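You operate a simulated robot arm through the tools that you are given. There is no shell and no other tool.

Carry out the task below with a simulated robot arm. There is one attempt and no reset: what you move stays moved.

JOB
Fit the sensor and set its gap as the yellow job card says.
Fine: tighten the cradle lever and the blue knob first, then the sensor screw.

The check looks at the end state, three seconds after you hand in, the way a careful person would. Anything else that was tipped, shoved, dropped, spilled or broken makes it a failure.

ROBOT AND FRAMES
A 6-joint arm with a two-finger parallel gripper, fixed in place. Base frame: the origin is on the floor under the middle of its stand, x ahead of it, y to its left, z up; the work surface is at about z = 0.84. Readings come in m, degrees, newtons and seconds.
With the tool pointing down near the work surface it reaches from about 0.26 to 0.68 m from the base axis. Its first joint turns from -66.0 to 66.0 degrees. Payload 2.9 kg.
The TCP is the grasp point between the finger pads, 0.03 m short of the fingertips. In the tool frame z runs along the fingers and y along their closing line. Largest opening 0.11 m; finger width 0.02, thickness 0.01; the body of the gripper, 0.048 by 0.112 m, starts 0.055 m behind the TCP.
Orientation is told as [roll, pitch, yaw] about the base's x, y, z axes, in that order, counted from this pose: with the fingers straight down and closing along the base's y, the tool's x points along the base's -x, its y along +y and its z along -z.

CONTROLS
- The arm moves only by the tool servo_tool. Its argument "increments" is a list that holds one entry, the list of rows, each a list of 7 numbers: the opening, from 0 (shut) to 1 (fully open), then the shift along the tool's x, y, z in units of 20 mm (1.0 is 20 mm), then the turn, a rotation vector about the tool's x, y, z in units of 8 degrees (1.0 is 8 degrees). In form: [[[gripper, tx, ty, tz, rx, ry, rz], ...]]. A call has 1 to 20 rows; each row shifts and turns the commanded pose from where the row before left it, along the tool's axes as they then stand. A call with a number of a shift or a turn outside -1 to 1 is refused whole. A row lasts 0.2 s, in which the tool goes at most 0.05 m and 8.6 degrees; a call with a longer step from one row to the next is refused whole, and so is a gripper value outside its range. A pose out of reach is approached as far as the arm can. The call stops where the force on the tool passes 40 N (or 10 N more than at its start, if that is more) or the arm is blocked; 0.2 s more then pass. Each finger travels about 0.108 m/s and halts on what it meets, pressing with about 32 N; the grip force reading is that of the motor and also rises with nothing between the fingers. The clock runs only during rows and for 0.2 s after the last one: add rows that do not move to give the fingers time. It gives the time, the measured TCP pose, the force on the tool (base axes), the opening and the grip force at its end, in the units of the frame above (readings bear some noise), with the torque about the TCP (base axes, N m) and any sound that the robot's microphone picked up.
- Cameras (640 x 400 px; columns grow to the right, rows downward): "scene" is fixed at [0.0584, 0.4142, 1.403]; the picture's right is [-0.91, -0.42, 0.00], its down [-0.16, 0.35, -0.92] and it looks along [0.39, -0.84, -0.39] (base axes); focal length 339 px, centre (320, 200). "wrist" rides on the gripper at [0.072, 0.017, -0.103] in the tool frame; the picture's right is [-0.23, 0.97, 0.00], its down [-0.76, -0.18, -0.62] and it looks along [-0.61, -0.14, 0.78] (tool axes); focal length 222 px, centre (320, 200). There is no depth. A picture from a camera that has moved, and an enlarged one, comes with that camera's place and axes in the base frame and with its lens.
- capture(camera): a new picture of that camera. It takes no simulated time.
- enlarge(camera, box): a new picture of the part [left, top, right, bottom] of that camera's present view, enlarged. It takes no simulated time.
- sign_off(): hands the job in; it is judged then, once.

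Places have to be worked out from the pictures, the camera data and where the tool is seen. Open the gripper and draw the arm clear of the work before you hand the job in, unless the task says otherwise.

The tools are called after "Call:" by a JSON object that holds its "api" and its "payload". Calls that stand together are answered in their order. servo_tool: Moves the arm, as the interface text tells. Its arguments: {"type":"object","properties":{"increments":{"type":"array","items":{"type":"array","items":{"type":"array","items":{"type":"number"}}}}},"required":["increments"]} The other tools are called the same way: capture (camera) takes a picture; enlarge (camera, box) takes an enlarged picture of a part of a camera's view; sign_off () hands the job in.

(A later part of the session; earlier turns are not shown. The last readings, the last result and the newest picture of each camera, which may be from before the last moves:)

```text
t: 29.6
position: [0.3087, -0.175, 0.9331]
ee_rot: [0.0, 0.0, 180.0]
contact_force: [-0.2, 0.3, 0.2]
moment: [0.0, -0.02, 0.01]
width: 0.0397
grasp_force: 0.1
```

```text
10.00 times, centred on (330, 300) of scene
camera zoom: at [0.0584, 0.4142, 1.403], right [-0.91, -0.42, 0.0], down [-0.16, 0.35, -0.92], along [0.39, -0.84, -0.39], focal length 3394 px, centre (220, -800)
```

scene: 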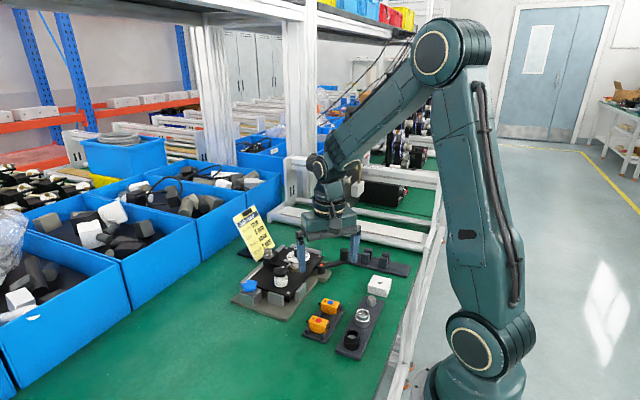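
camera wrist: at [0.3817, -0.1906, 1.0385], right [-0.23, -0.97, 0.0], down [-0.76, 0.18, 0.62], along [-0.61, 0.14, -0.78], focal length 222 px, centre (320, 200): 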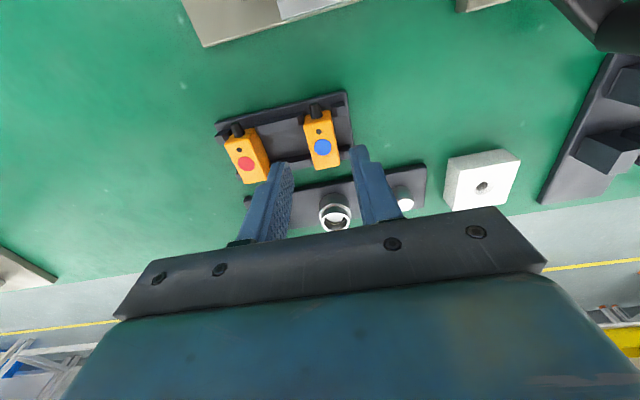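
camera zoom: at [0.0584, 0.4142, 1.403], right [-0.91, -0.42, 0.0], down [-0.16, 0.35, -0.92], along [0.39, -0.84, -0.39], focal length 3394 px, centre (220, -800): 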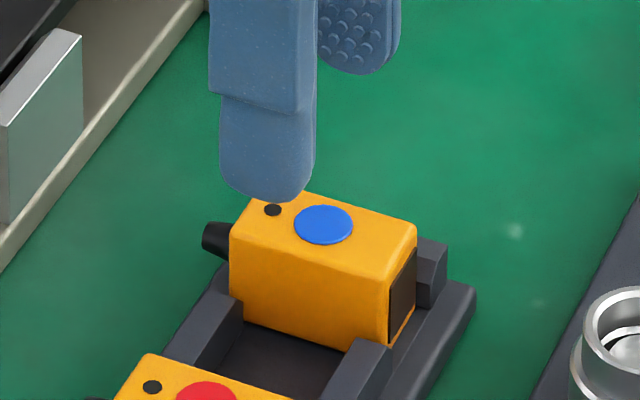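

Alignment is within ~1–2 mm (sensor centre ≈(0.307,-0.1757)). I'll nudge, descend so the tips sit ~9 mm below the sensor's top (leaving pocket-wall clearance later), and close.

Call:
{"api": "servo_tool", "payload": {"increments": [[[0.36, -0.085, 0.035, 0.45, 0, 0, 0], [0.36, 0, 0, 0.45, 0, 0, 0], [0.36, 0, 0, 0.45, 0, 0, 0], [0.36, 0, 0, 0.45, 0, 0, 0], [0.36, 0, 0, 0, 0, 0, 0], [0, 0, 0, 0, 0, 0, 0], [0, 0, 0, 0, 0, 0, 0], [0, 0, 0, 0, 0, 0, 0], [0, 0, 0, 0, 0, 0, 0]]]}}

Call:
{"api": "enlarge", "payload": {"camera": "scene", "box": [305, 270, 355, 320]}}

Call:
{"api": "enlarge", "payload": {"camera": "wrist", "box": [240, 90, 400, 200]}}

```text
t: 31.6
position: [0.3078, -0.1751, 0.8986]
ee_rot: [0.0, -0.1, 180.0]
contact_force: [0.1, -2.0, 0.4]
moment: [-0.09, -0.04, 0.03]
width: 0.021
grasp_force: 31.7
```

```text
8.00 times, centred on (330, 295) of scene
camera zoom: at [0.0584, 0.4141, 1.403], right [-0.91, -0.42, 0.0], down [-0.16, 0.35, -0.92], along [0.39, -0.84, -0.39], focal length 2716 px, centre (240, -560)
```

zoom: 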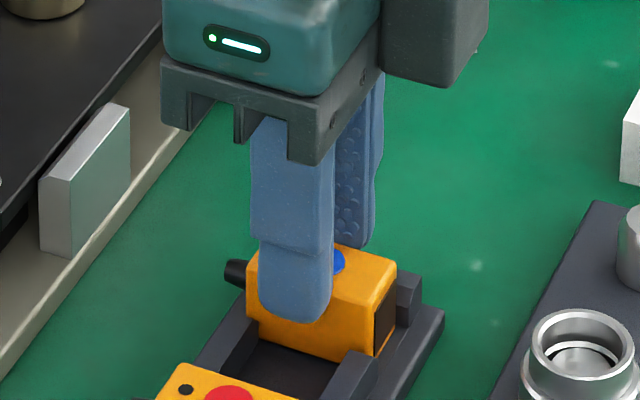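

```text
3.64 times, centred on (320, 145) of wrist
camera zoom: at [0.3805, -0.1914, 1.0028], right [-0.23, -0.97, 0.0], down [-0.76, 0.18, 0.62], along [-0.61, 0.14, -0.78], focal length 808 px, centre (320, 400)
```

zoom: 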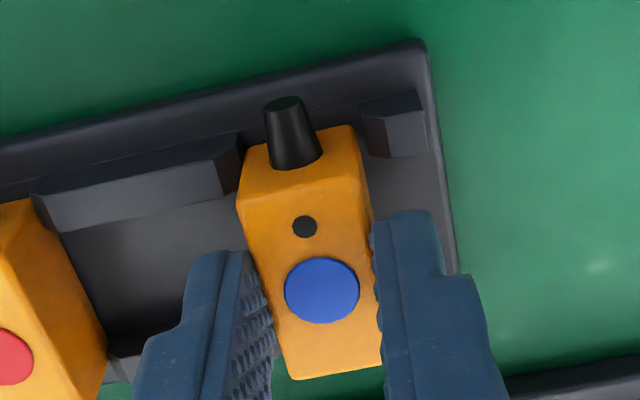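

Gripped (width 21 mm). I'll lift straight up 60 mm and inspect how the sensor sits in the fingers.

Call:
{"api": "servo_tool", "payload": {"increments": [[[0, 0, 0, -0.3, 0, 0, 0], [0, 0, 0, -0.6, 0, 0, 0], [0, 0, 0, -0.8, 0, 0, 0], [0, 0, 0, -0.8, 0, 0, 0], [0, 0, 0, -0.8, 0, 0, 0], [0, 0, 0, 0, 0, 0, 0]]]}}

Call:
{"api": "enlarge", "payload": {"camera": "scene", "box": [310, 240, 360, 290]}}

Call:
{"api": "enlarge", "payload": {"camera": "scene", "box": [290, 260, 370, 350]}}

```text
t: 33.0
position: [0.3074, -0.1749, 0.9637]
ee_rot: [0.0, 0.0, -180.0]
contact_force: [0.5, -0.3, 0.3]
moment: [0.04, 0.0, 0.0]
width: 0.0
grasp_force: 31.8
```

```text
8.00 times, centred on (335, 265) of scene
camera zoom: at [0.0584, 0.4142, 1.403], right [-0.91, -0.42, 0.0], down [-0.16, 0.35, -0.92], along [0.39, -0.84, -0.39], focal length 2716 px, centre (200, -320)
```

zoom: 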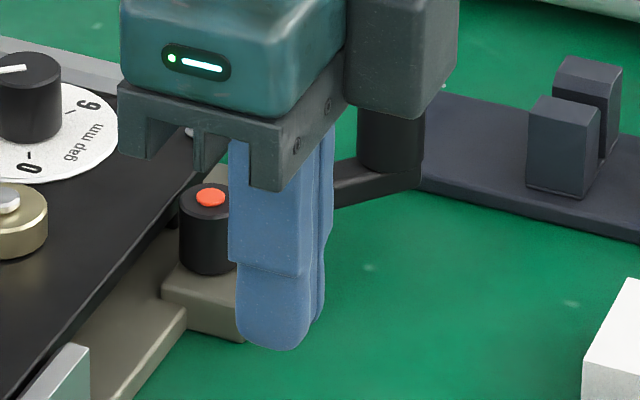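

```text
4.44 times, centred on (330, 305) of scene
camera zoom: at [0.0584, 0.4142, 1.403], right [-0.91, -0.42, 0.0], down [-0.16, 0.35, -0.92], along [0.39, -0.84, -0.39], focal length 1509 px, centre (276, -267)
```

zoom: 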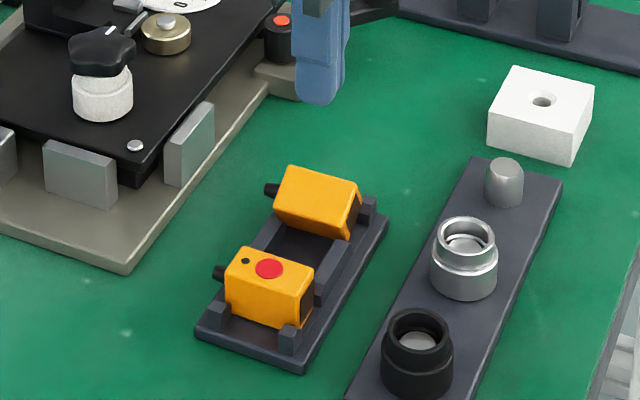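

The sensor slipped out of the shallow grip and has tipped in its tray. I need to see how it lies now.

Call:
{"api": "enlarge", "payload": {"camera": "scene", "box": [308, 290, 348, 322]}}

Call:
{"api": "capture", "payload": {"camera": "wrist"}}

Call:
{"api": "enlarge", "payload": {"camera": "wrist", "box": [230, 70, 390, 190]}}

```text
12.50 times, centred on (328, 306) of scene
camera zoom: at [0.0584, 0.4142, 1.403], right [-0.91, -0.42, 0.0], down [-0.16, 0.35, -0.92], along [0.39, -0.84, -0.39], focal length 4243 px, centre (220, -1125)
```

zoom: 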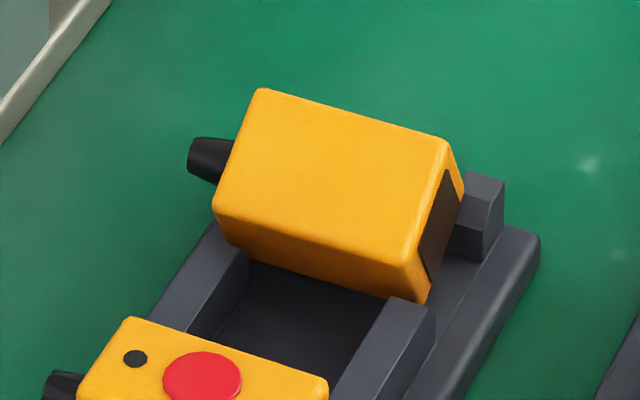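

```text
taken
camera wrist: at [0.3804, -0.1912, 1.0688], right [-0.23, -0.97, 0.0], down [-0.76, 0.18, 0.62], along [-0.61, 0.14, -0.78], focal length 222 px, centre (320, 200)
```

wrist: 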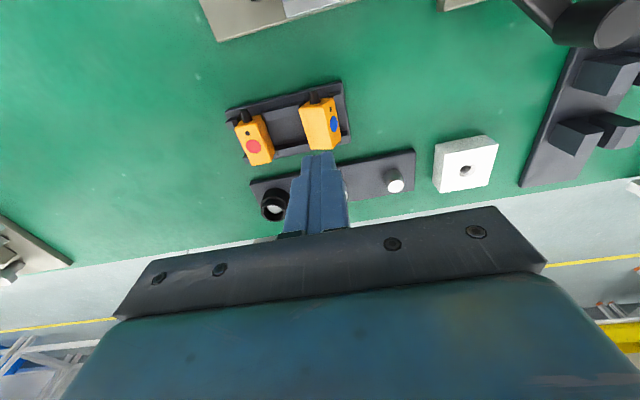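

```text
3.33 times, centred on (310, 130) of wrist
camera zoom: at [0.3804, -0.1912, 1.0688], right [-0.23, -0.97, 0.0], down [-0.76, 0.18, 0.62], along [-0.61, 0.14, -0.78], focal length 740 px, centre (353, 433)
```

zoom: 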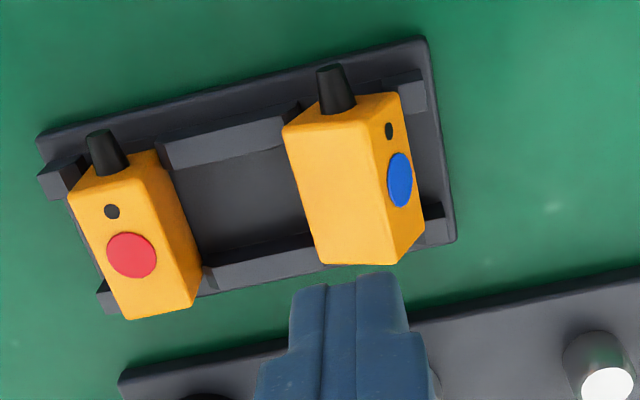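

The sensor has rolled about 64° toward -y, wedged between the tray's bar and posts. I'll plan to re-grip it end-to-end (closing along x, on the window face and stub tip) with the tool tilted, then roll it upright. First I'll turn to yaw -90° at height and test both tilt extremes.

Call:
{"api": "servo_tool", "payload": {"increments": [[[0.2, 0, 0, -0.9, 0, 0, 0], [0.5, 0, 0, -0.9, 0, 0, -0.9], [0.58, 0, 0, 0, 0, 0, -0.95], [0.58, 0, 0, 0, 0, 0, -0.95], [0.58, 0, 0, 0, 0, 0, -0.95], [0.58, 0, 0, 0, 0, 0, -0.95], [0.58, 0, 0, 0, 0, 0, -0.95], [0.58, 0, 0, 0, 0, 0, -0.95], [0.58, 0, 0, 0, 0, 0, -0.95], [0.58, 0, 0, 0, 0, 0, -0.95], [0.58, 0, 0, 0, 0, 0, -0.95], [0.58, 0, 0, 0, 0, 0, -0.9], [0.58, 0, 0, 0, 0, 0, -0.9], [0.58, 0, 0, 0, 0, -1, 0], [0.58, 0, 0, 0, 0, -1, 0], [0.58, 0, 0, 0, 0, -1, 0], [0.58, 0, 0, 0, 0, -1, 0], [0.58, 0, 0, 0, 0, -0.9, 0], [0.58, 0, 0, 0, 0, 0, 0]]]}}

Call:
{"api": "capture", "payload": {"camera": "wrist"}}

Call:
{"api": "capture", "payload": {"camera": "scene"}}

```text
t: 37.0
position: [0.306, -0.1768, 1.0004]
ee_rot: [0.0, -39.3, -90.0]
contact_force: [0.7, -0.1, 0.5]
moment: [0.0, 0.01, 0.01]
width: 0.0639
grasp_force: 0.1
```

```text
taken
camera wrist: at [0.3249, -0.0531, 1.0359], right [0.97, -0.18, 0.14], down [-0.18, -0.2, 0.96], along [-0.14, -0.96, -0.22], focal length 222 px, centre (320, 200)
```

wrist: 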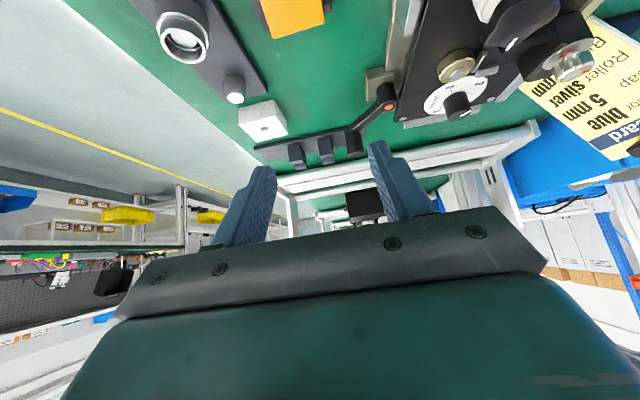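

```text
taken
```

scene: 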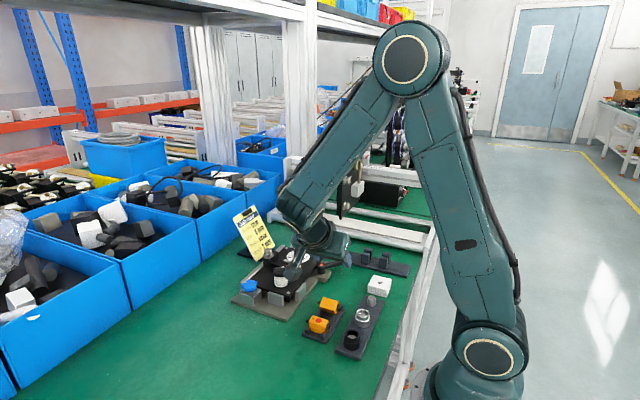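

Negative tilt works. Now the positive side: tilt to +25°, then view.

Call:
{"api": "servo_tool", "payload": {"increments": [[[0.58, 0, 0, 0, 0, 1, 0], [0.58, 0, 0, 0, 0, 1, 0], [0.58, 0, 0, 0, 0, 1, 0], [0.58, 0, 0, 0, 0, 1, 0], [0.58, 0, 0, 0, 0, 1, 0], [0.58, 0, 0, 0, 0, 1, 0], [0.58, 0, 0, 0, 0, 1, 0], [0.58, 0, 0, 0, 0, 1, 0], [0.58, 0, 0, 0, 0, 0, 0]]]}}

Call:
{"api": "capture", "payload": {"camera": "wrist"}}

Call:
{"api": "enlarge", "payload": {"camera": "scene", "box": [270, 200, 400, 340]}}

```text
t: 39.0
position: [0.3064, -0.1756, 1.0007]
ee_rot: [0.0, 25.0, -89.9]
contact_force: [0.4, -0.2, -0.7]
moment: [0.02, 0.02, 0.01]
width: 0.0636
grasp_force: 0.1
```

```text
taken
camera wrist: at [0.3246, -0.1525, 1.1256], right [0.97, -0.21, -0.1], down [-0.18, -0.95, 0.24], along [-0.14, -0.22, -0.96], focal length 222 px, centre (320, 200)
```

wrist: 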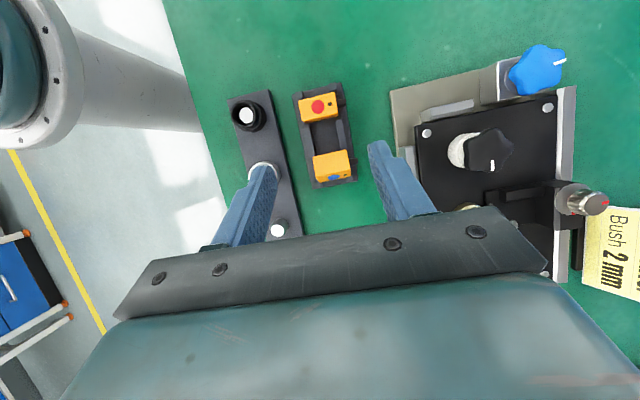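

```text
2.86 times, centred on (335, 270) of scene
camera zoom: at [0.0584, 0.4142, 1.403], right [-0.91, -0.42, 0.0], down [-0.16, 0.35, -0.92], along [0.39, -0.84, -0.39], focal length 970 px, centre (277, 0)
```

zoom: 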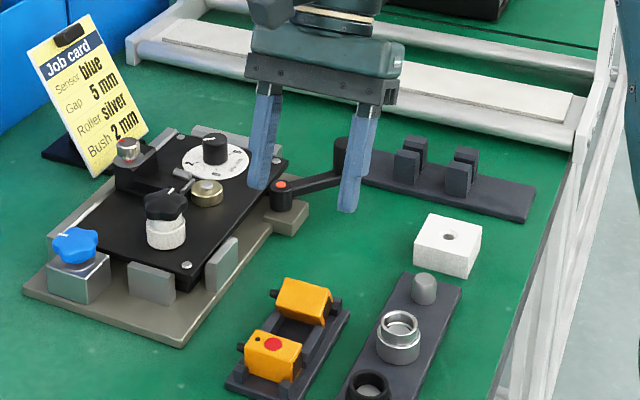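

Call:
{"api": "enlarge", "payload": {"camera": "wrist", "box": [280, 75, 380, 195]}}

```text
3.33 times, centred on (330, 135) of wrist
camera zoom: at [0.3246, -0.1525, 1.1256], right [0.97, -0.21, -0.1], down [-0.18, -0.95, 0.24], along [-0.14, -0.22, -0.96], focal length 740 px, centre (287, 417)
```

zoom: 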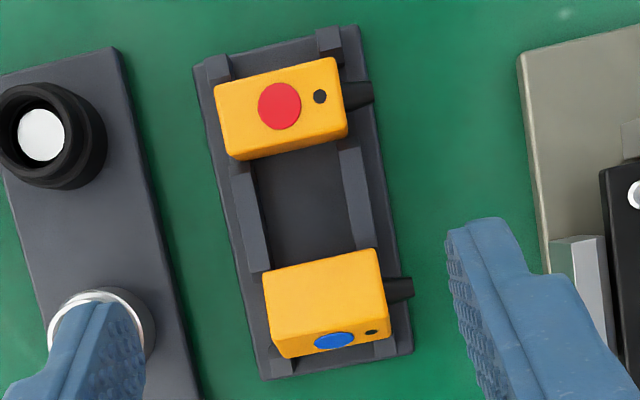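

Clear view: stub tip ≈(0.3374,-0.175), window end x≈0.288, axis z≈0.865. I'll shift to the approach line and advance along the fingers, stopping ~12 mm short to check.

Call:
{"api": "servo_tool", "payload": {"increments": [[[0.58, -0.952, 0.105, 0, 0, 0, 0], [0.58, -0.952, 0.105, 0, 0, 0, 0], [0.58, -0.951, 0.105, 0, 0, 0, 0], [0.58, 0, 0, 0.9, 0, 0, 0], [0.58, 0, 0, 0.9, 0, 0, 0], [0.58, 0, 0, 0.9, 0, 0, 0], [0.58, 0, 0, 0.9, 0, 0, 0], [0.58, 0, 0, 0.8, 0, 0, 0], [0.58, 0, 0, 0, 0, 0, 0]]]}}

Call:
{"api": "capture", "payload": {"camera": "wrist"}}

Call:
{"api": "enlarge", "payload": {"camera": "scene", "box": [300, 265, 360, 325]}}

Call:
{"api": "enlarge", "payload": {"camera": "wrist", "box": [220, 80, 420, 220]}}

```text
t: 41.0
position: [0.3132, -0.1911, 0.8968]
ee_rot: [0.0, 24.7, -90.1]
contact_force: [0.3, 0.0, 0.2]
moment: [-0.01, 0.0, -0.02]
width: 0.0639
grasp_force: 0.1
```

```text
taken
camera wrist: at [0.3306, -0.1672, 1.0216], right [0.97, -0.21, -0.1], down [-0.18, -0.95, 0.25], along [-0.14, -0.22, -0.96], focal length 222 px, centre (320, 200)
```

wrist: 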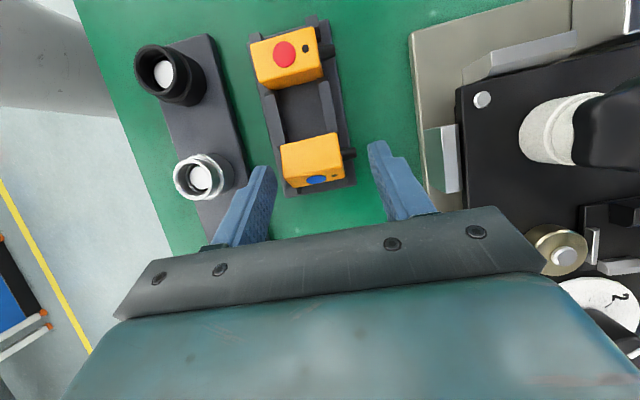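

```text
6.67 times, centred on (330, 295) of scene
camera zoom: at [0.0584, 0.4142, 1.403], right [-0.91, -0.42, 0.0], down [-0.16, 0.35, -0.92], along [0.39, -0.84, -0.39], focal length 2263 px, centre (253, -433)
```

zoom: 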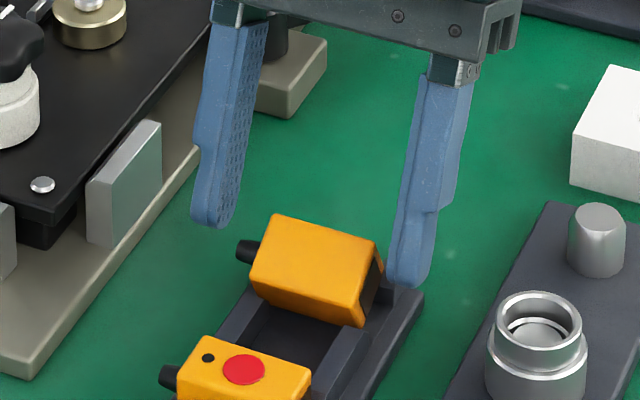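

```text
2.86 times, centred on (320, 150) of wrist
camera zoom: at [0.3306, -0.1672, 1.0216], right [0.97, -0.21, -0.1], down [-0.18, -0.95, 0.25], along [-0.14, -0.22, -0.96], focal length 635 px, centre (320, 343)
```

zoom: 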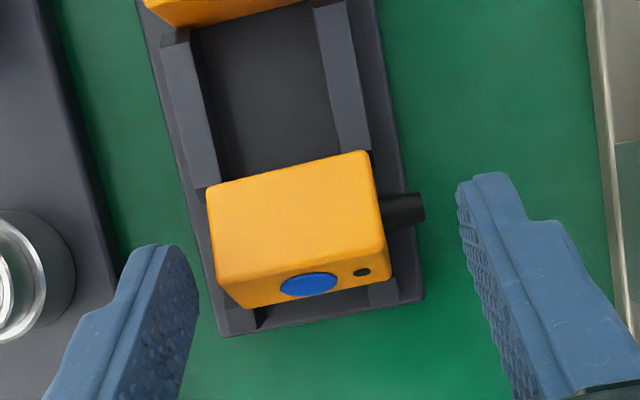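

The fingers straddle the sensor symmetrically. I'll advance the last ~14 mm and close on its ends.

Call:
{"api": "servo_tool", "payload": {"increments": [[[0.58, 0.04, 0, 0.35, 0, 0, 0], [0.58, 0, 0, 0.345, 0, 0, 0], [0.58, 0, 0, 0, 0, 0, 0], [0.4, 0, 0, 0, 0, 0, 0], [0.3, 0, 0, 0, 0, 0, 0], [0.3, 0, 0, 0, 0, 0, 0], [0.3, 0, 0, 0, 0, 0, 0]]]}}

Call:
{"api": "enlarge", "payload": {"camera": "scene", "box": [300, 265, 360, 325]}}

Call:
{"api": "enlarge", "payload": {"camera": "wrist", "box": [220, 80, 420, 220]}}

```text
t: 42.6
position: [0.3125, -0.1839, 0.8835]
ee_rot: [0.1, 24.9, -90.1]
contact_force: [-0.5, -0.2, 0.0]
moment: [0.0, 0.0, 0.01]
width: 0.0385
grasp_force: 31.9
```

```text
6.67 times, centred on (330, 295) of scene
camera zoom: at [0.0584, 0.4142, 1.403], right [-0.91, -0.42, 0.0], down [-0.16, 0.35, -0.92], along [0.39, -0.84, -0.39], focal length 2263 px, centre (253, -433)
```

zoom: 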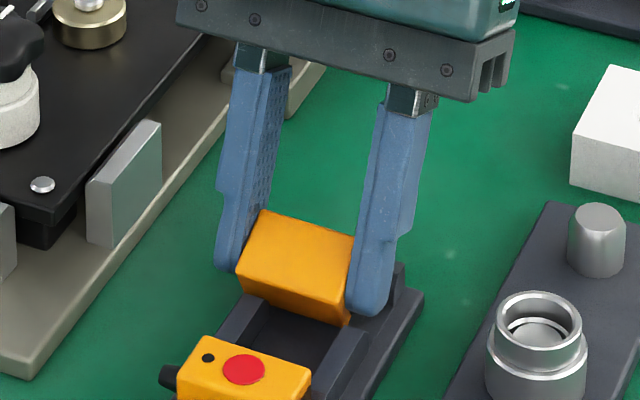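

```text
2.86 times, centred on (320, 150) of wrist
camera zoom: at [0.3308, -0.1609, 1.0098], right [0.97, -0.21, -0.1], down [-0.18, -0.95, 0.25], along [-0.14, -0.22, -0.96], focal length 635 px, centre (320, 343)
```

zoom: 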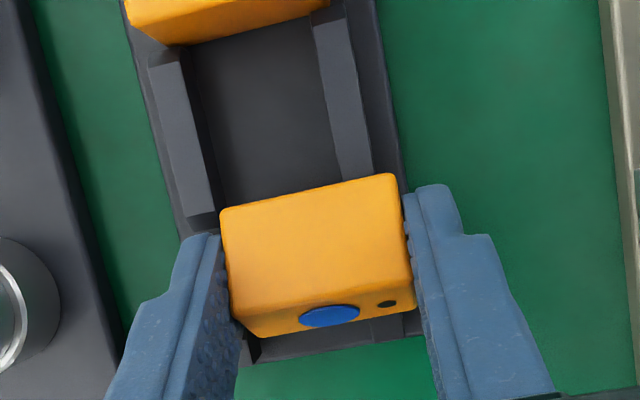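

The gripper closed on the body itself (38.5 mm), so it's held firmly at both ends. I'll lift it clear vertically and check.

Call:
{"api": "servo_tool", "payload": {"increments": [[[0.28, 0.1, 0, -0.2, 0, 0, 0], [0.28, 0.2, 0, -0.45, 0, 0, 0], [0.28, 0.4, 0, -0.85, 0, 0, 0], [0.28, 0.4, 0, -0.85, 0, 0, 0], [0.28, 0.4, 0, -0.85, 0, 0, 0], [0.28, 0, 0, 0, 0, 0, 0]]]}}

Call:
{"api": "enlarge", "payload": {"camera": "scene", "box": [300, 235, 370, 325]}}

Call:
{"api": "enlarge", "payload": {"camera": "wrist", "box": [220, 80, 420, 220]}}

```text
t: 44.0
position: [0.3135, -0.1833, 0.9541]
ee_rot: [0.0, 24.7, -89.9]
contact_force: [-0.3, -0.1, 0.0]
moment: [0.04, -0.03, -0.02]
width: 0.0389
grasp_force: 32.0
```

```text
4.44 times, centred on (335, 280) of scene
camera zoom: at [0.0584, 0.4142, 1.403], right [-0.91, -0.42, 0.0], down [-0.16, 0.35, -0.92], along [0.39, -0.84, -0.39], focal length 1509 px, centre (253, -156)
```

zoom: 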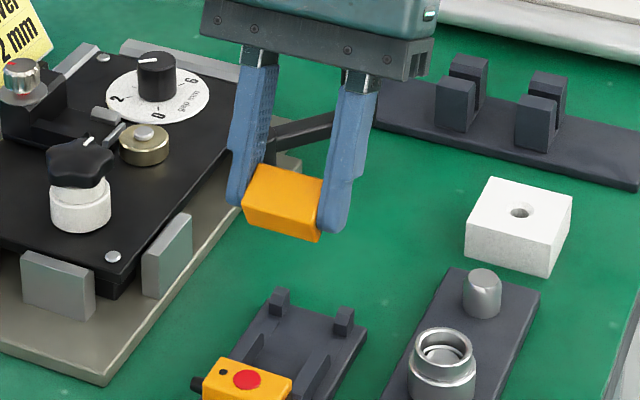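

```text
2.86 times, centred on (320, 150) of wrist
camera zoom: at [0.3306, -0.1604, 1.0804], right [0.97, -0.21, -0.1], down [-0.18, -0.95, 0.25], along [-0.14, -0.22, -0.96], focal length 635 px, centre (320, 343)
```

zoom: 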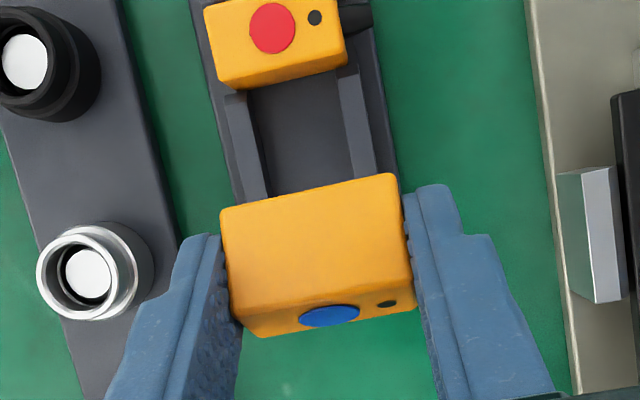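

Held securely. I'll roll it upright (leaving ~6° lean so the fingertips clear the table) and carry it to open table near (0.40, 0.0).

Call:
{"api": "servo_tool", "payload": {"increments": [[[0.28, 0, 0, 0, 0, -1, 0], [0.28, 0, 0, 0, 0, -1, 0], [0.28, 0, 0, 0, 0, -1, 0], [0.28, 0, 0, 0, 0, -1, 0], [0.28, 0, 0, 0, 0, -1, 0], [0.28, 0, 0, 0, 0, -1, 0], [0.28, 0, 0, 0, 0, -1, 0], [0.28, 0, 0, 0, 0, -0.21, 0], [0.28, 0.8815, 0.4325, -0.4295, 0, 0, 0], [0.28, 0.8815, 0.4325, -0.4295, 0, 0, 0], [0.28, 0.8815, 0.4325, -0.4295, 0, 0, 0], [0.28, 0.8815, 0.4325, -0.4295, 0, 0, 0], [0.28, 0.8815, 0.4325, -0.4295, 0, 0, 0], [0.28, 0.8815, 0.4325, -0.4295, 0, 0, 0], [0.28, 0.8815, 0.4325, -0.4295, 0, 0, 0], [0.28, 0.8815, 0.4325, -0.4295, 0, 0, 0], [0.28, 0.8815, 0.4325, -0.4295, 0, 0, 0], [0.28, 0.8815, 0.4325, -0.4295, 0, 0, 0]]]}}

Call:
{"api": "capture", "payload": {"camera": "scene"}}

Call:
{"api": "enlarge", "payload": {"camera": "wrist", "box": [220, 80, 420, 220]}}

```text
t: 47.8
position: [0.4024, 0.0124, 0.9304]
ee_rot: [0.0, -32.8, -90.0]
contact_force: [0.0, -0.1, 0.1]
moment: [0.03, -0.02, 0.0]
width: 0.0389
grasp_force: 32.2
```

```text
taken
```

scene: 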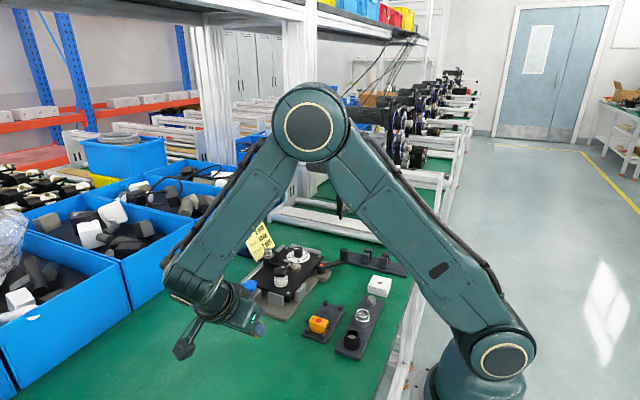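

```text
2.86 times, centred on (320, 150) of wrist
camera zoom: at [0.4186, 0.1305, 0.9806], right [0.97, -0.19, 0.12], down [-0.18, -0.3, 0.94], along [-0.14, -0.93, -0.33], focal length 635 px, centre (320, 343)
```

zoom: 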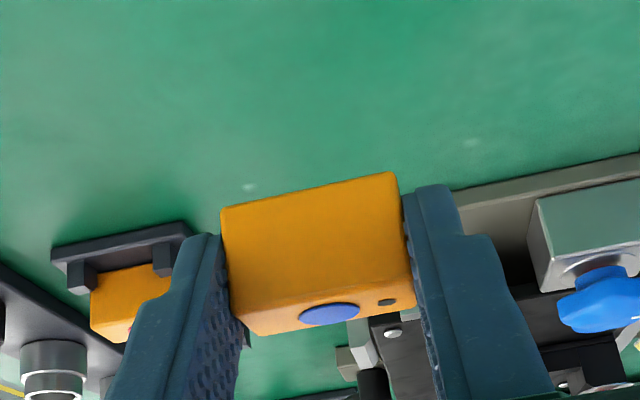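

Nearly upright now. Descending: 50 mm first, then small steps feeling for table contact.

Call:
{"api": "servo_tool", "payload": {"increments": [[[0.28, 0.34, 0, 0.524, 0, 0, 0], [0.28, 0.34, 0, 0.524, 0, 0, 0], [0.28, 0.34, 0, 0.524, 0, 0, 0], [0.28, 0.34, 0, 0.524, 0, 0, 0], [0.28, 0, 0, 0, 0, 0, 0]]]}}

Call:
{"api": "servo_tool", "payload": {"increments": [[[0.28, 0.054, 0, 0.084, 0, 0, 0], [0.28, 0.054, 0, 0.084, 0, 0, 0], [0.28, 0, 0, 0, 0, 0, 0]]]}}

Call:
{"api": "enlarge", "payload": {"camera": "wrist", "box": [220, 80, 420, 220]}}

Call:
{"api": "enlarge", "payload": {"camera": "scene", "box": [190, 280, 290, 380]}}

```text
t: 49.0
position: [0.4011, 0.0119, 0.8827]
ee_rot: [0.0, -32.8, -90.0]
contact_force: [-0.1, 0.7, -0.4]
moment: [0.01, -0.01, -0.01]
width: 0.0389
grasp_force: 32.1
```

```text
t: 49.8
position: [0.4018, 0.0131, 0.8778]
ee_rot: [0.1, -32.8, -90.1]
contact_force: [1.0, -0.1, -0.6]
moment: [-0.05, -0.02, 0.02]
width: 0.0388
grasp_force: 32.3
```

```text
2.86 times, centred on (320, 150) of wrist
camera zoom: at [0.4186, 0.1296, 0.926], right [0.97, -0.19, 0.12], down [-0.18, -0.3, 0.94], along [-0.14, -0.93, -0.33], focal length 635 px, centre (320, 343)
```

zoom: 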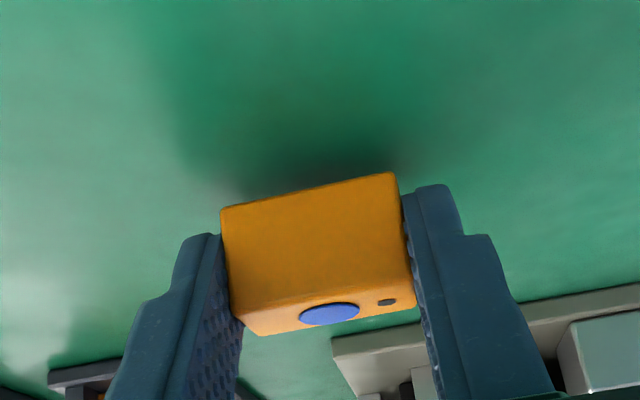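

```text
4.00 times, centred on (240, 330) of scene
camera zoom: at [0.0584, 0.4142, 1.403], right [-0.91, -0.42, 0.0], down [-0.16, 0.35, -0.92], along [0.39, -0.84, -0.39], focal length 1358 px, centre (640, -320)
```

zoom: 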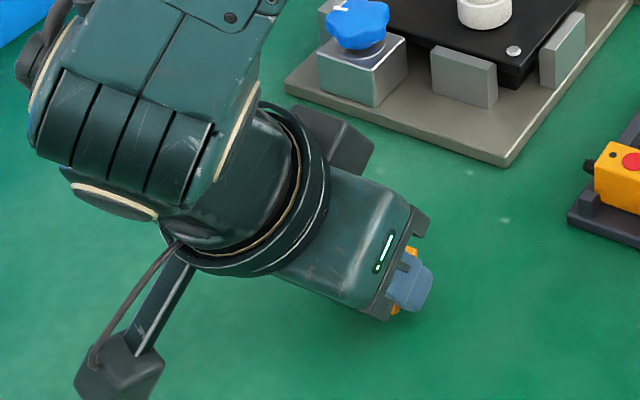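

Approaching the table (shadow converging). Small further steps with force checks.

Call:
{"api": "servo_tool", "payload": {"increments": [[[0.28, 0.041, 0, 0.063, 0, 0, 0], [0.28, 0.041, 0, 0.063, 0, 0, 0], [0.28, 0, 0, 0, 0, 0, 0]]]}}

Call:
{"api": "servo_tool", "payload": {"increments": [[[0.28, 0.041, 0, 0.063, 0, 0, 0], [0.28, 0, 0, 0, 0, 0, 0]]]}}

Call:
{"api": "enlarge", "payload": {"camera": "wrist", "box": [220, 80, 420, 220]}}

```text
t: 50.6
position: [0.4019, 0.0111, 0.8736]
ee_rot: [0.0, -32.8, -90.0]
contact_force: [-0.5, -1.3, -0.4]
moment: [0.01, -0.01, -0.02]
width: 0.039
grasp_force: 32.3
```

```text
t: 51.2
position: [0.4005, 0.0107, 0.873]
ee_rot: [0.0, -32.8, -90.0]
contact_force: [-0.7, 0.4, -0.4]
moment: [0.04, 0.0, 0.01]
width: 0.039
grasp_force: 32.1
```

```text
2.86 times, centred on (320, 150) of wrist
camera zoom: at [0.4185, 0.129, 0.9215], right [0.97, -0.19, 0.12], down [-0.18, -0.3, 0.94], along [-0.14, -0.93, -0.33], focal length 635 px, centre (320, 343)
```

zoom: 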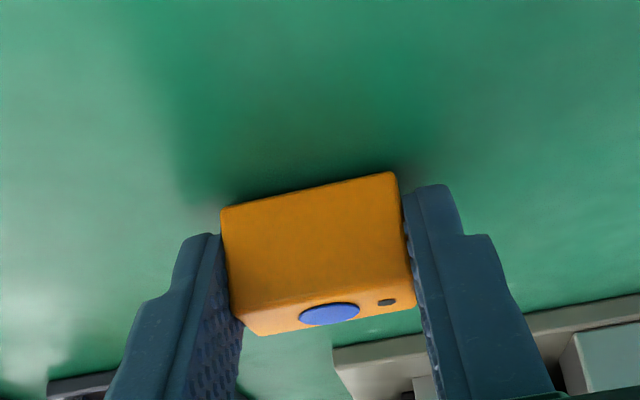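

Call:
{"api": "servo_tool", "payload": {"increments": [[[0.28, 0.027, 0, 0.042, 0, 0, 0], [0.28, 0, 0, 0, 0, 0, 0]]]}}

Call:
{"api": "servo_tool", "payload": {"increments": [[[0.28, 0.027, 0, 0.042, 0, 0, 0], [0.28, 0, 0, 0, 0, 0, 0]]]}}

Call:
{"api": "enlarge", "payload": {"camera": "wrist", "box": [220, 80, 420, 220]}}

```text
t: 51.8
position: [0.4004, 0.0111, 0.8715]
ee_rot: [0.1, -32.9, -90.0]
contact_force: [0.4, 1.0, 4.0]
moment: [-0.05, -0.02, 0.02]
width: 0.0386
grasp_force: 32.3
```

```text
t: 52.4
position: [0.4005, 0.0117, 0.8712]
ee_rot: [0.2, -33.0, -90.1]
contact_force: [-1.4, 0.9, 17.0]
moment: [-0.38, 0.04, 0.01]
width: 0.0389
grasp_force: 31.6
```

```text
2.86 times, centred on (320, 150) of wrist
camera zoom: at [0.4185, 0.1289, 0.9202], right [0.97, -0.19, 0.13], down [-0.18, -0.3, 0.94], along [-0.14, -0.93, -0.33], focal length 635 px, centre (320, 343)
```

zoom: 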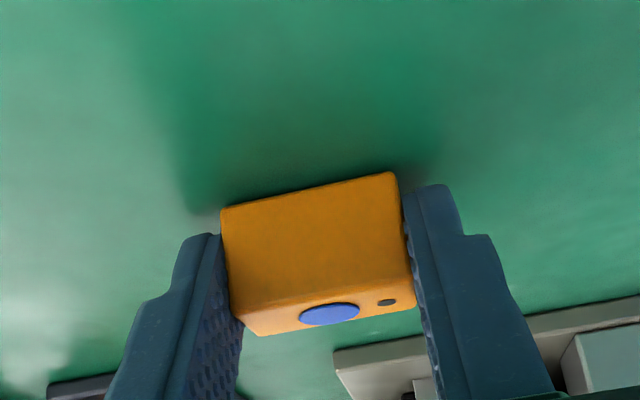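

Contact (17 N). I'll back off 1 mm, open the fingers along x to release, then retreat along the finger axis.

Call:
{"api": "servo_tool", "payload": {"increments": [[[0.28, -0.027, 0, -0.042, 0, 0, 0], [0.4, 0, 0, 0, 0, 0, 0], [0.5, 0, 0, 0, 0, 0, 0], [0.6, 0, 0, 0, 0, 0, 0], [0.6, 0, 0, 0, 0, 0, 0]]]}}

Call:
{"api": "enlarge", "payload": {"camera": "wrist", "box": [220, 80, 420, 220]}}

```text
t: 53.6
position: [0.4, 0.0115, 0.8723]
ee_rot: [0.0, -32.8, -89.9]
contact_force: [-0.4, -0.1, -0.7]
moment: [-0.02, 0.02, -0.01]
width: 0.0661
grasp_force: 0.1
```

```text
2.86 times, centred on (320, 150) of wrist
camera zoom: at [0.4183, 0.1291, 0.9207], right [0.97, -0.19, 0.12], down [-0.18, -0.3, 0.94], along [-0.14, -0.93, -0.33], focal length 635 px, centre (320, 343)
```

zoom: 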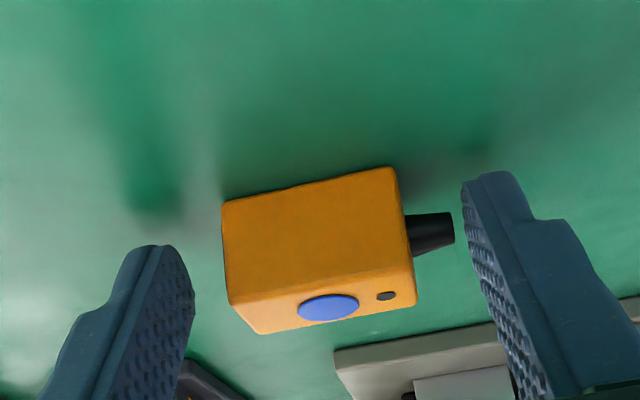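

The sensor is free and upright. Retreating along the fingers, then straightening the tool.

Call:
{"api": "servo_tool", "payload": {"increments": [[[0.6, 0, 0, -0.8, 0, 0, 0], [0.6, 0, 0, -1, 0, 0, 0], [0.6, 0, 0, -1, 0, 0, 0], [0.6, 0, 0, -1, 0, 0, 0], [0.6, 0, 0, -1, 0, 0, 0], [0.6, 0, 0, -1, 0, 0, 0], [0.6, 0, 0, 0, 0, 1, 0], [0.6, 0, 0, 0, 0, 1, 0], [0.6, 0, 0, 0, 0, 1, 0], [0.6, 0, 0, 0, 0, 1, 0], [0.6, 0, 0, 0, 0, 0.1, 0], [0.6, 0, 0, 0, 0, 0, 0]]]}}

Call:
{"api": "capture", "payload": {"camera": "scene"}}

Call:
{"api": "capture", "payload": {"camera": "wrist"}}

```text
t: 56.2
position: [0.4017, 0.0747, 0.9691]
ee_rot: [0.0, 0.0, -90.0]
contact_force: [0.1, 0.4, -0.4]
moment: [-0.03, 0.02, 0.0]
width: 0.066
grasp_force: 0.0
```

```text
taken
```

scene: 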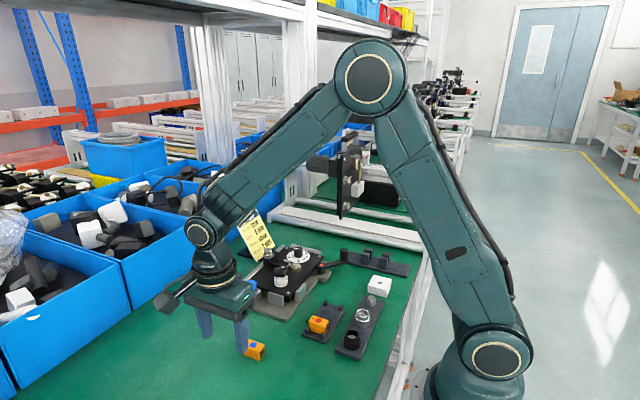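

```text
taken
camera wrist: at [0.4181, 0.1476, 1.0741], right [0.97, -0.23, 0.0], down [-0.18, -0.76, 0.62], along [-0.14, -0.61, -0.78], focal length 222 px, centre (320, 200)
```

wrist: 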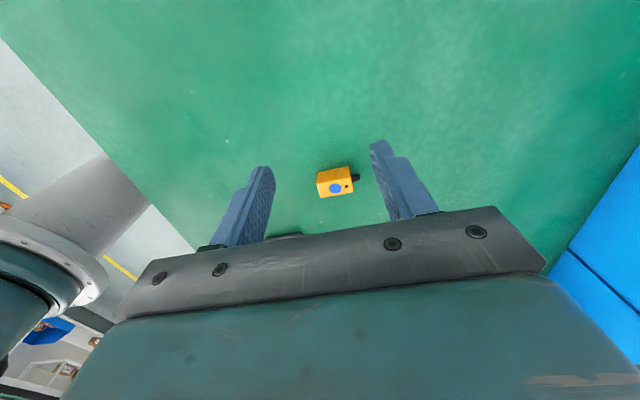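

Call:
{"api": "enlarge", "payload": {"camera": "wrist", "box": [290, 140, 390, 220]}}

Call:
{"api": "enlarge", "payload": {"camera": "scene", "box": [225, 325, 285, 375]}}

```text
5.00 times, centred on (340, 180) of wrist
camera zoom: at [0.4181, 0.1476, 1.0741], right [0.97, -0.23, 0.0], down [-0.18, -0.76, 0.62], along [-0.14, -0.61, -0.78], focal length 1111 px, centre (220, 300)
```

zoom: 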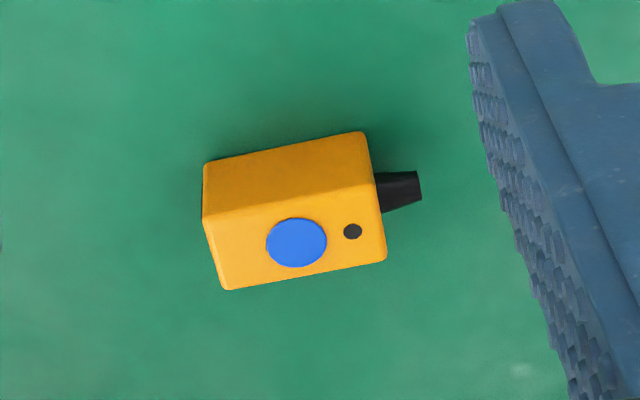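

```text
8.00 times, centred on (255, 350) of scene
camera zoom: at [0.0584, 0.4142, 1.403], right [-0.91, -0.42, 0.0], down [-0.16, 0.35, -0.92], along [0.39, -0.84, -0.39], focal length 2716 px, centre (840, -1000)
```

zoom: 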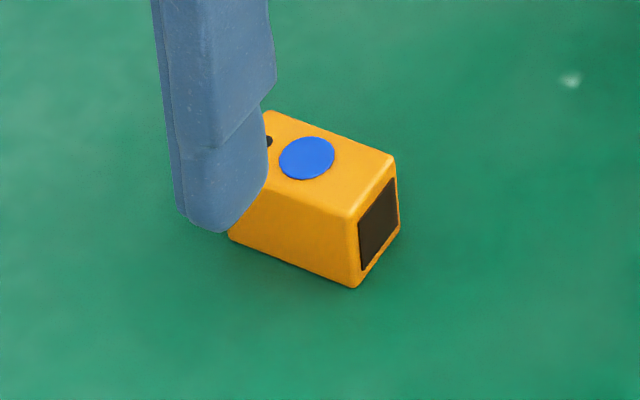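

The sensor stands upright at ≈(0.4016,-0.0037), 38.6×21×23.5 mm. Perspective-corrected, the dial pointer is at about 34° from +x, i.e. reading ≈2 (ticks are ~36° per mm). Next I'll set the dial: go back to yaw 0 and look at the dial from directly above.

Call:
{"api": "servo_tool", "payload": {"increments": [[[0.6, 0, 0, -0.9, 0, 0, 0], [0.6, 0, 0, -0.9, 0, 0, 0], [0.6, 0, 0, -0.5, 0, 0, -0.95], [0.45, 0, 0, 0, 0, 0, -0.95], [0.45, 0, 0, 0, 0, 0, -0.95], [0.45, 0, 0, 0, 0, 0, -0.95], [0.45, 0, 0, 0, 0, 0, -0.95], [0.45, 0, 0, 0, 0, 0, -0.95], [0.45, 0, 0, 0, 0, 0, -0.95], [0.45, 0, 0, 0, 0, 0, -0.95], [0.45, 0, 0, 0, 0, 0, -0.95], [0.45, 0, 0, 0, 0, 0, -0.95], [0.45, 0, 0, 0, 0, 0, -0.95], [0.45, 0, 0, 0, 0, 0, -0.8], [0.45, 0, 0, 0, 0, 0, 0]]]}}

Call:
{"api": "servo_tool", "payload": {"increments": [[[0.45, -0.3, -0.95, 0, 0, 0, 0], [0.45, -0.3, -0.95, 0, 0, 0, 0], [0.45, -0.3, -0.95, 0, 0, 0, 0], [0.45, -0.3, -0.95, 0, 0, 0, 0], [0.45, -0.3, -0.95, 0, 0, 0, 0], [0.45, -0.3, -0.95, 0, 0, 0, 0], [0.45, -0.3, -0.95, 0, 0, 0, 0], [0.45, -0.3, -0.95, 0, 0, 0, 0], [0.45, -0.3, -0.95, 0, 0, 0, 0], [0.45, -0.3, -0.95, 0, 0, 0, 0], [0.45, -0.3, -0.95, 0, 0, 0, 0], [0.45, -0.3, -0.95, 0, 0, 0, 0], [0.45, -0.3, -0.95, 0, 0, 0, 0], [0.45, -0.3, -0.95, 0, 0, 0, 0], [0.45, -0.3, -0.95, 0, 0, 0, 0], [0.45, -0.3, -0.95, 0, 0, 0, 0], [0.45, -0.3, -0.95, 0, 0, 0, 0], [0.45, -0.3, -0.95, 0, 0, 0, 0], [0.45, -0.3, -0.95, 0, 0, 0, 0], [0.45, -0.3, -0.95, 0, 0, 0, 0]]]}}

```text
t: 59.4
position: [0.3999, 0.0736, 1.0151]
ee_rot: [0.0, 0.0, 0.2]
contact_force: [0.3, -0.3, 0.1]
moment: [0.01, 0.02, -0.01]
width: 0.0495
grasp_force: 0.0
```

```text
t: 63.6
position: [0.5209, -0.3056, 1.0164]
ee_rot: [-0.1, 0.0, -0.1]
contact_force: [-0.2, -0.1, -0.4]
moment: [0.03, -0.01, -0.01]
width: 0.0496
grasp_force: 0.1
```

Now fine-move so the camera is straight above the dial knob, and take pictures.

Call:
{"api": "servo_tool", "payload": {"increments": [[[0.45, -0.73, -0.65, 0.4, 0, 0, 0], [0.45, 0, -0.62, 0.4, 0, 0, 0], [0.45, 0, 0, 0, 0, 0, 0]]]}}

Call:
{"api": "enlarge", "payload": {"camera": "wrist", "box": [250, 0, 390, 80]}}

Call:
{"api": "enlarge", "payload": {"camera": "wrist", "box": [260, 0, 460, 120]}}

```text
t: 64.4
position: [0.5348, -0.3319, 1.0009]
ee_rot: [0.1, 0.0, 0.0]
contact_force: [-0.7, -1.2, -0.4]
moment: [0.0, -0.02, 0.02]
width: 0.0496
grasp_force: 0.1
```

```text
4.57 times, centred on (320, 40) of wrist
camera zoom: at [0.4628, -0.3137, 1.1048], right [0.23, 0.97, 0.0], down [0.76, -0.18, 0.62], along [0.61, -0.14, -0.78], focal length 1015 px, centre (320, 931)
```

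zoom: 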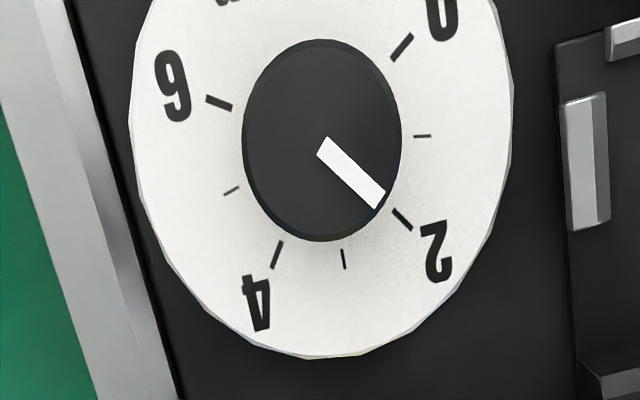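

```text
3.20 times, centred on (360, 60) of wrist
camera zoom: at [0.4628, -0.3137, 1.1048], right [0.23, 0.97, 0.0], down [0.76, -0.18, 0.62], along [0.61, -0.14, -0.78], focal length 711 px, centre (192, 648)
```

zoom: 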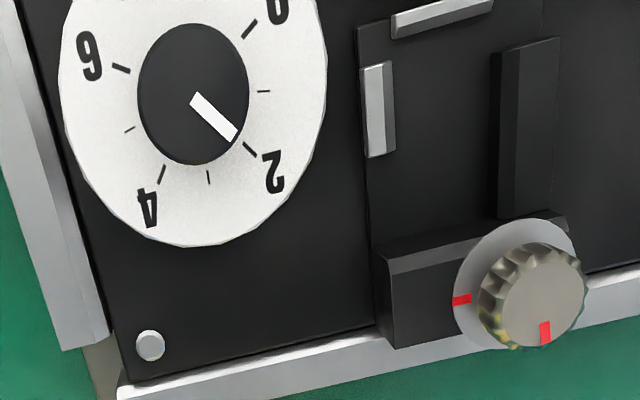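

Straight-down view: ticks are 40° per mm, pointer is at 2.0, dial centre ≈(0.466,-0.3133). I need about +120° clockwise to reach 5. Moving over the knob and descending partway.

Call:
{"api": "servo_tool", "payload": {"increments": [[[0.36, 0.86, 0.2325, 0, 0, 0, 0], [0.36, 0.86, 0.2325, 0, 0, 0, 0], [0.36, 0.86, 0.2325, 0, 0, 0, 0], [0.36, 0.86, 0.2325, 0, 0, 0, 0], [0.36, 0, 0, 0.9, 0, 0, 0], [0.36, 0, 0, 0.9, 0, 0, 0], [0.36, 0, 0, 0.9, 0, 0, 0], [0.36, 0, 0, 0.6, 0, 0, 0], [0.36, 0, 0, 0, 0, 0, 0]]]}}

Call:
{"api": "enlarge", "payload": {"camera": "wrist", "box": [220, 90, 420, 230]}}

Call:
{"api": "enlarge", "payload": {"camera": "scene", "box": [255, 215, 335, 285]}}

```text
t: 66.4
position: [0.4663, -0.3121, 0.933]
ee_rot: [0.0, 0.0, 0.0]
contact_force: [-0.2, 0.2, -0.2]
moment: [0.01, 0.01, -0.02]
width: 0.0397
grasp_force: 0.1
```

```text
2.86 times, centred on (320, 160) of wrist
camera zoom: at [0.3943, -0.2945, 1.0378], right [0.23, 0.97, 0.0], down [0.76, -0.18, 0.62], along [0.61, -0.14, -0.78], focal length 635 px, centre (320, 314)
```

zoom: 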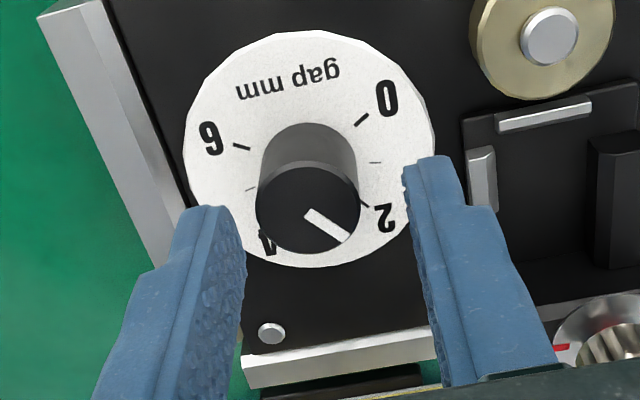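

```text
5.71 times, centred on (295, 250) of scene
camera zoom: at [0.0584, 0.4142, 1.403], right [-0.91, -0.42, 0.0], down [-0.16, 0.35, -0.92], along [0.39, -0.84, -0.39], focal length 1940 px, centre (463, -86)
```

zoom: 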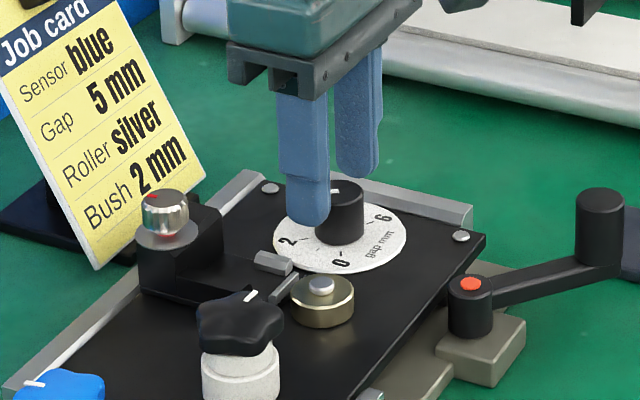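

Call:
{"api": "enlarge", "payload": {"camera": "wrist", "box": [270, 130, 370, 200]}}

```text
5.71 times, centred on (320, 165) of wrist
camera zoom: at [0.3943, -0.2945, 1.0378], right [0.23, 0.97, 0.0], down [0.76, -0.18, 0.62], along [0.61, -0.14, -0.78], focal length 1269 px, centre (320, 400)
```

zoom: 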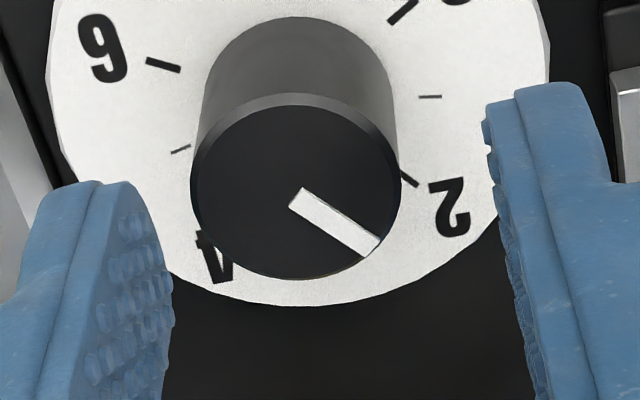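

Knob centre is ≈1.7 mm further to -y than the TCP; I'll correct, descend around it (tips ~5 mm above the dial disc), and close.

Call:
{"api": "servo_tool", "payload": {"increments": [[[0.36, 0, -0.085, 0.45, 0, 0, 0], [0.36, 0, 0, 0.45, 0, 0, 0], [0.36, 0, 0, 0, 0, 0, 0], [0.28, 0, 0, 0, 0, 0, 0], [0.2, 0, 0, 0, 0, 0, 0], [0.2, 0, 0, 0, 0, 0, 0]]]}}

Call:
{"api": "enlarge", "payload": {"camera": "wrist", "box": [220, 80, 420, 210]}}

```text
t: 67.8
position: [0.4663, -0.3145, 0.9149]
ee_rot: [0.0, 0.0, 0.0]
contact_force: [-0.2, -2.1, -0.1]
moment: [-0.17, -0.29, -0.01]
width: 0.0238
grasp_force: 32.2
```

```text
3.08 times, centred on (320, 145) of wrist
camera zoom: at [0.3942, -0.2966, 1.02], right [0.23, 0.97, 0.0], down [0.76, -0.18, 0.62], along [0.61, -0.14, -0.78], focal length 684 px, centre (320, 369)
```

zoom: 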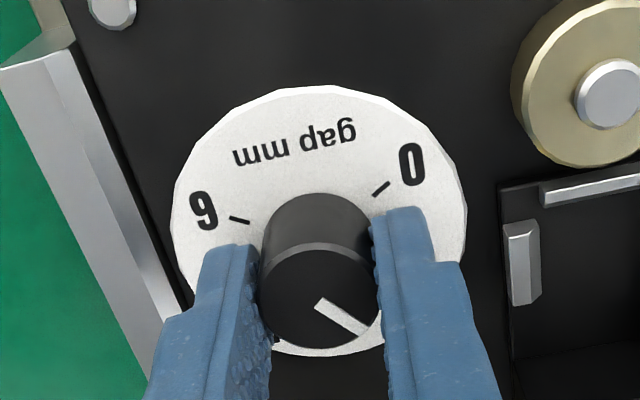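

Well-centred grip (23.8 mm, low side force). Turning clockwise a few steps first to feel the torque.

Call:
{"api": "servo_tool", "payload": {"increments": [[[0.2, 0, 0, 0, 0, 0, 0.5], [0.2, 0, 0, 0, 0, 0, 1], [0.2, 0, 0, 0, 0, 0, 1], [0.2, 0, 0, 0, 0, 0, 1], [0.2, 0, 0, 0, 0, 0, 0]]]}}

Call:
{"api": "enlarge", "payload": {"camera": "wrist", "box": [220, 80, 420, 210]}}

Call:
{"api": "enlarge", "payload": {"camera": "scene", "box": [255, 235, 325, 285]}}

```text
t: 69.0
position: [0.4678, -0.3136, 0.9155]
ee_rot: [0.0, 0.0, -28.2]
contact_force: [-0.4, -1.3, 0.0]
moment: [-0.12, -0.06, 0.02]
width: 0.0241
grasp_force: 31.7
```

```text
3.08 times, centred on (320, 145) of wrist
camera zoom: at [0.411, -0.2641, 1.0201], right [0.66, 0.75, 0.0], down [0.59, -0.52, 0.62], along [0.47, -0.41, -0.78], focal length 684 px, centre (320, 369)
```

zoom: 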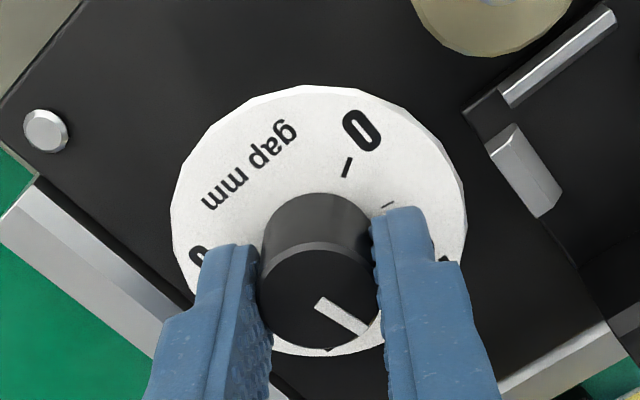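

```text
8.00 times, centred on (290, 260) of scene
camera zoom: at [0.0585, 0.4141, 1.403], right [-0.91, -0.42, 0.0], down [-0.16, 0.35, -0.92], along [0.39, -0.84, -0.39], focal length 2716 px, centre (560, -280)
```

zoom: 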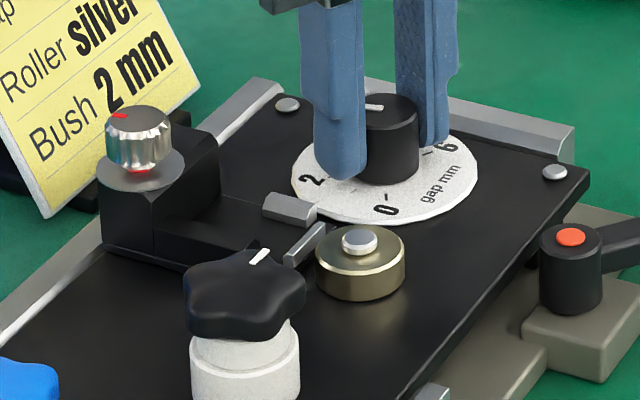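

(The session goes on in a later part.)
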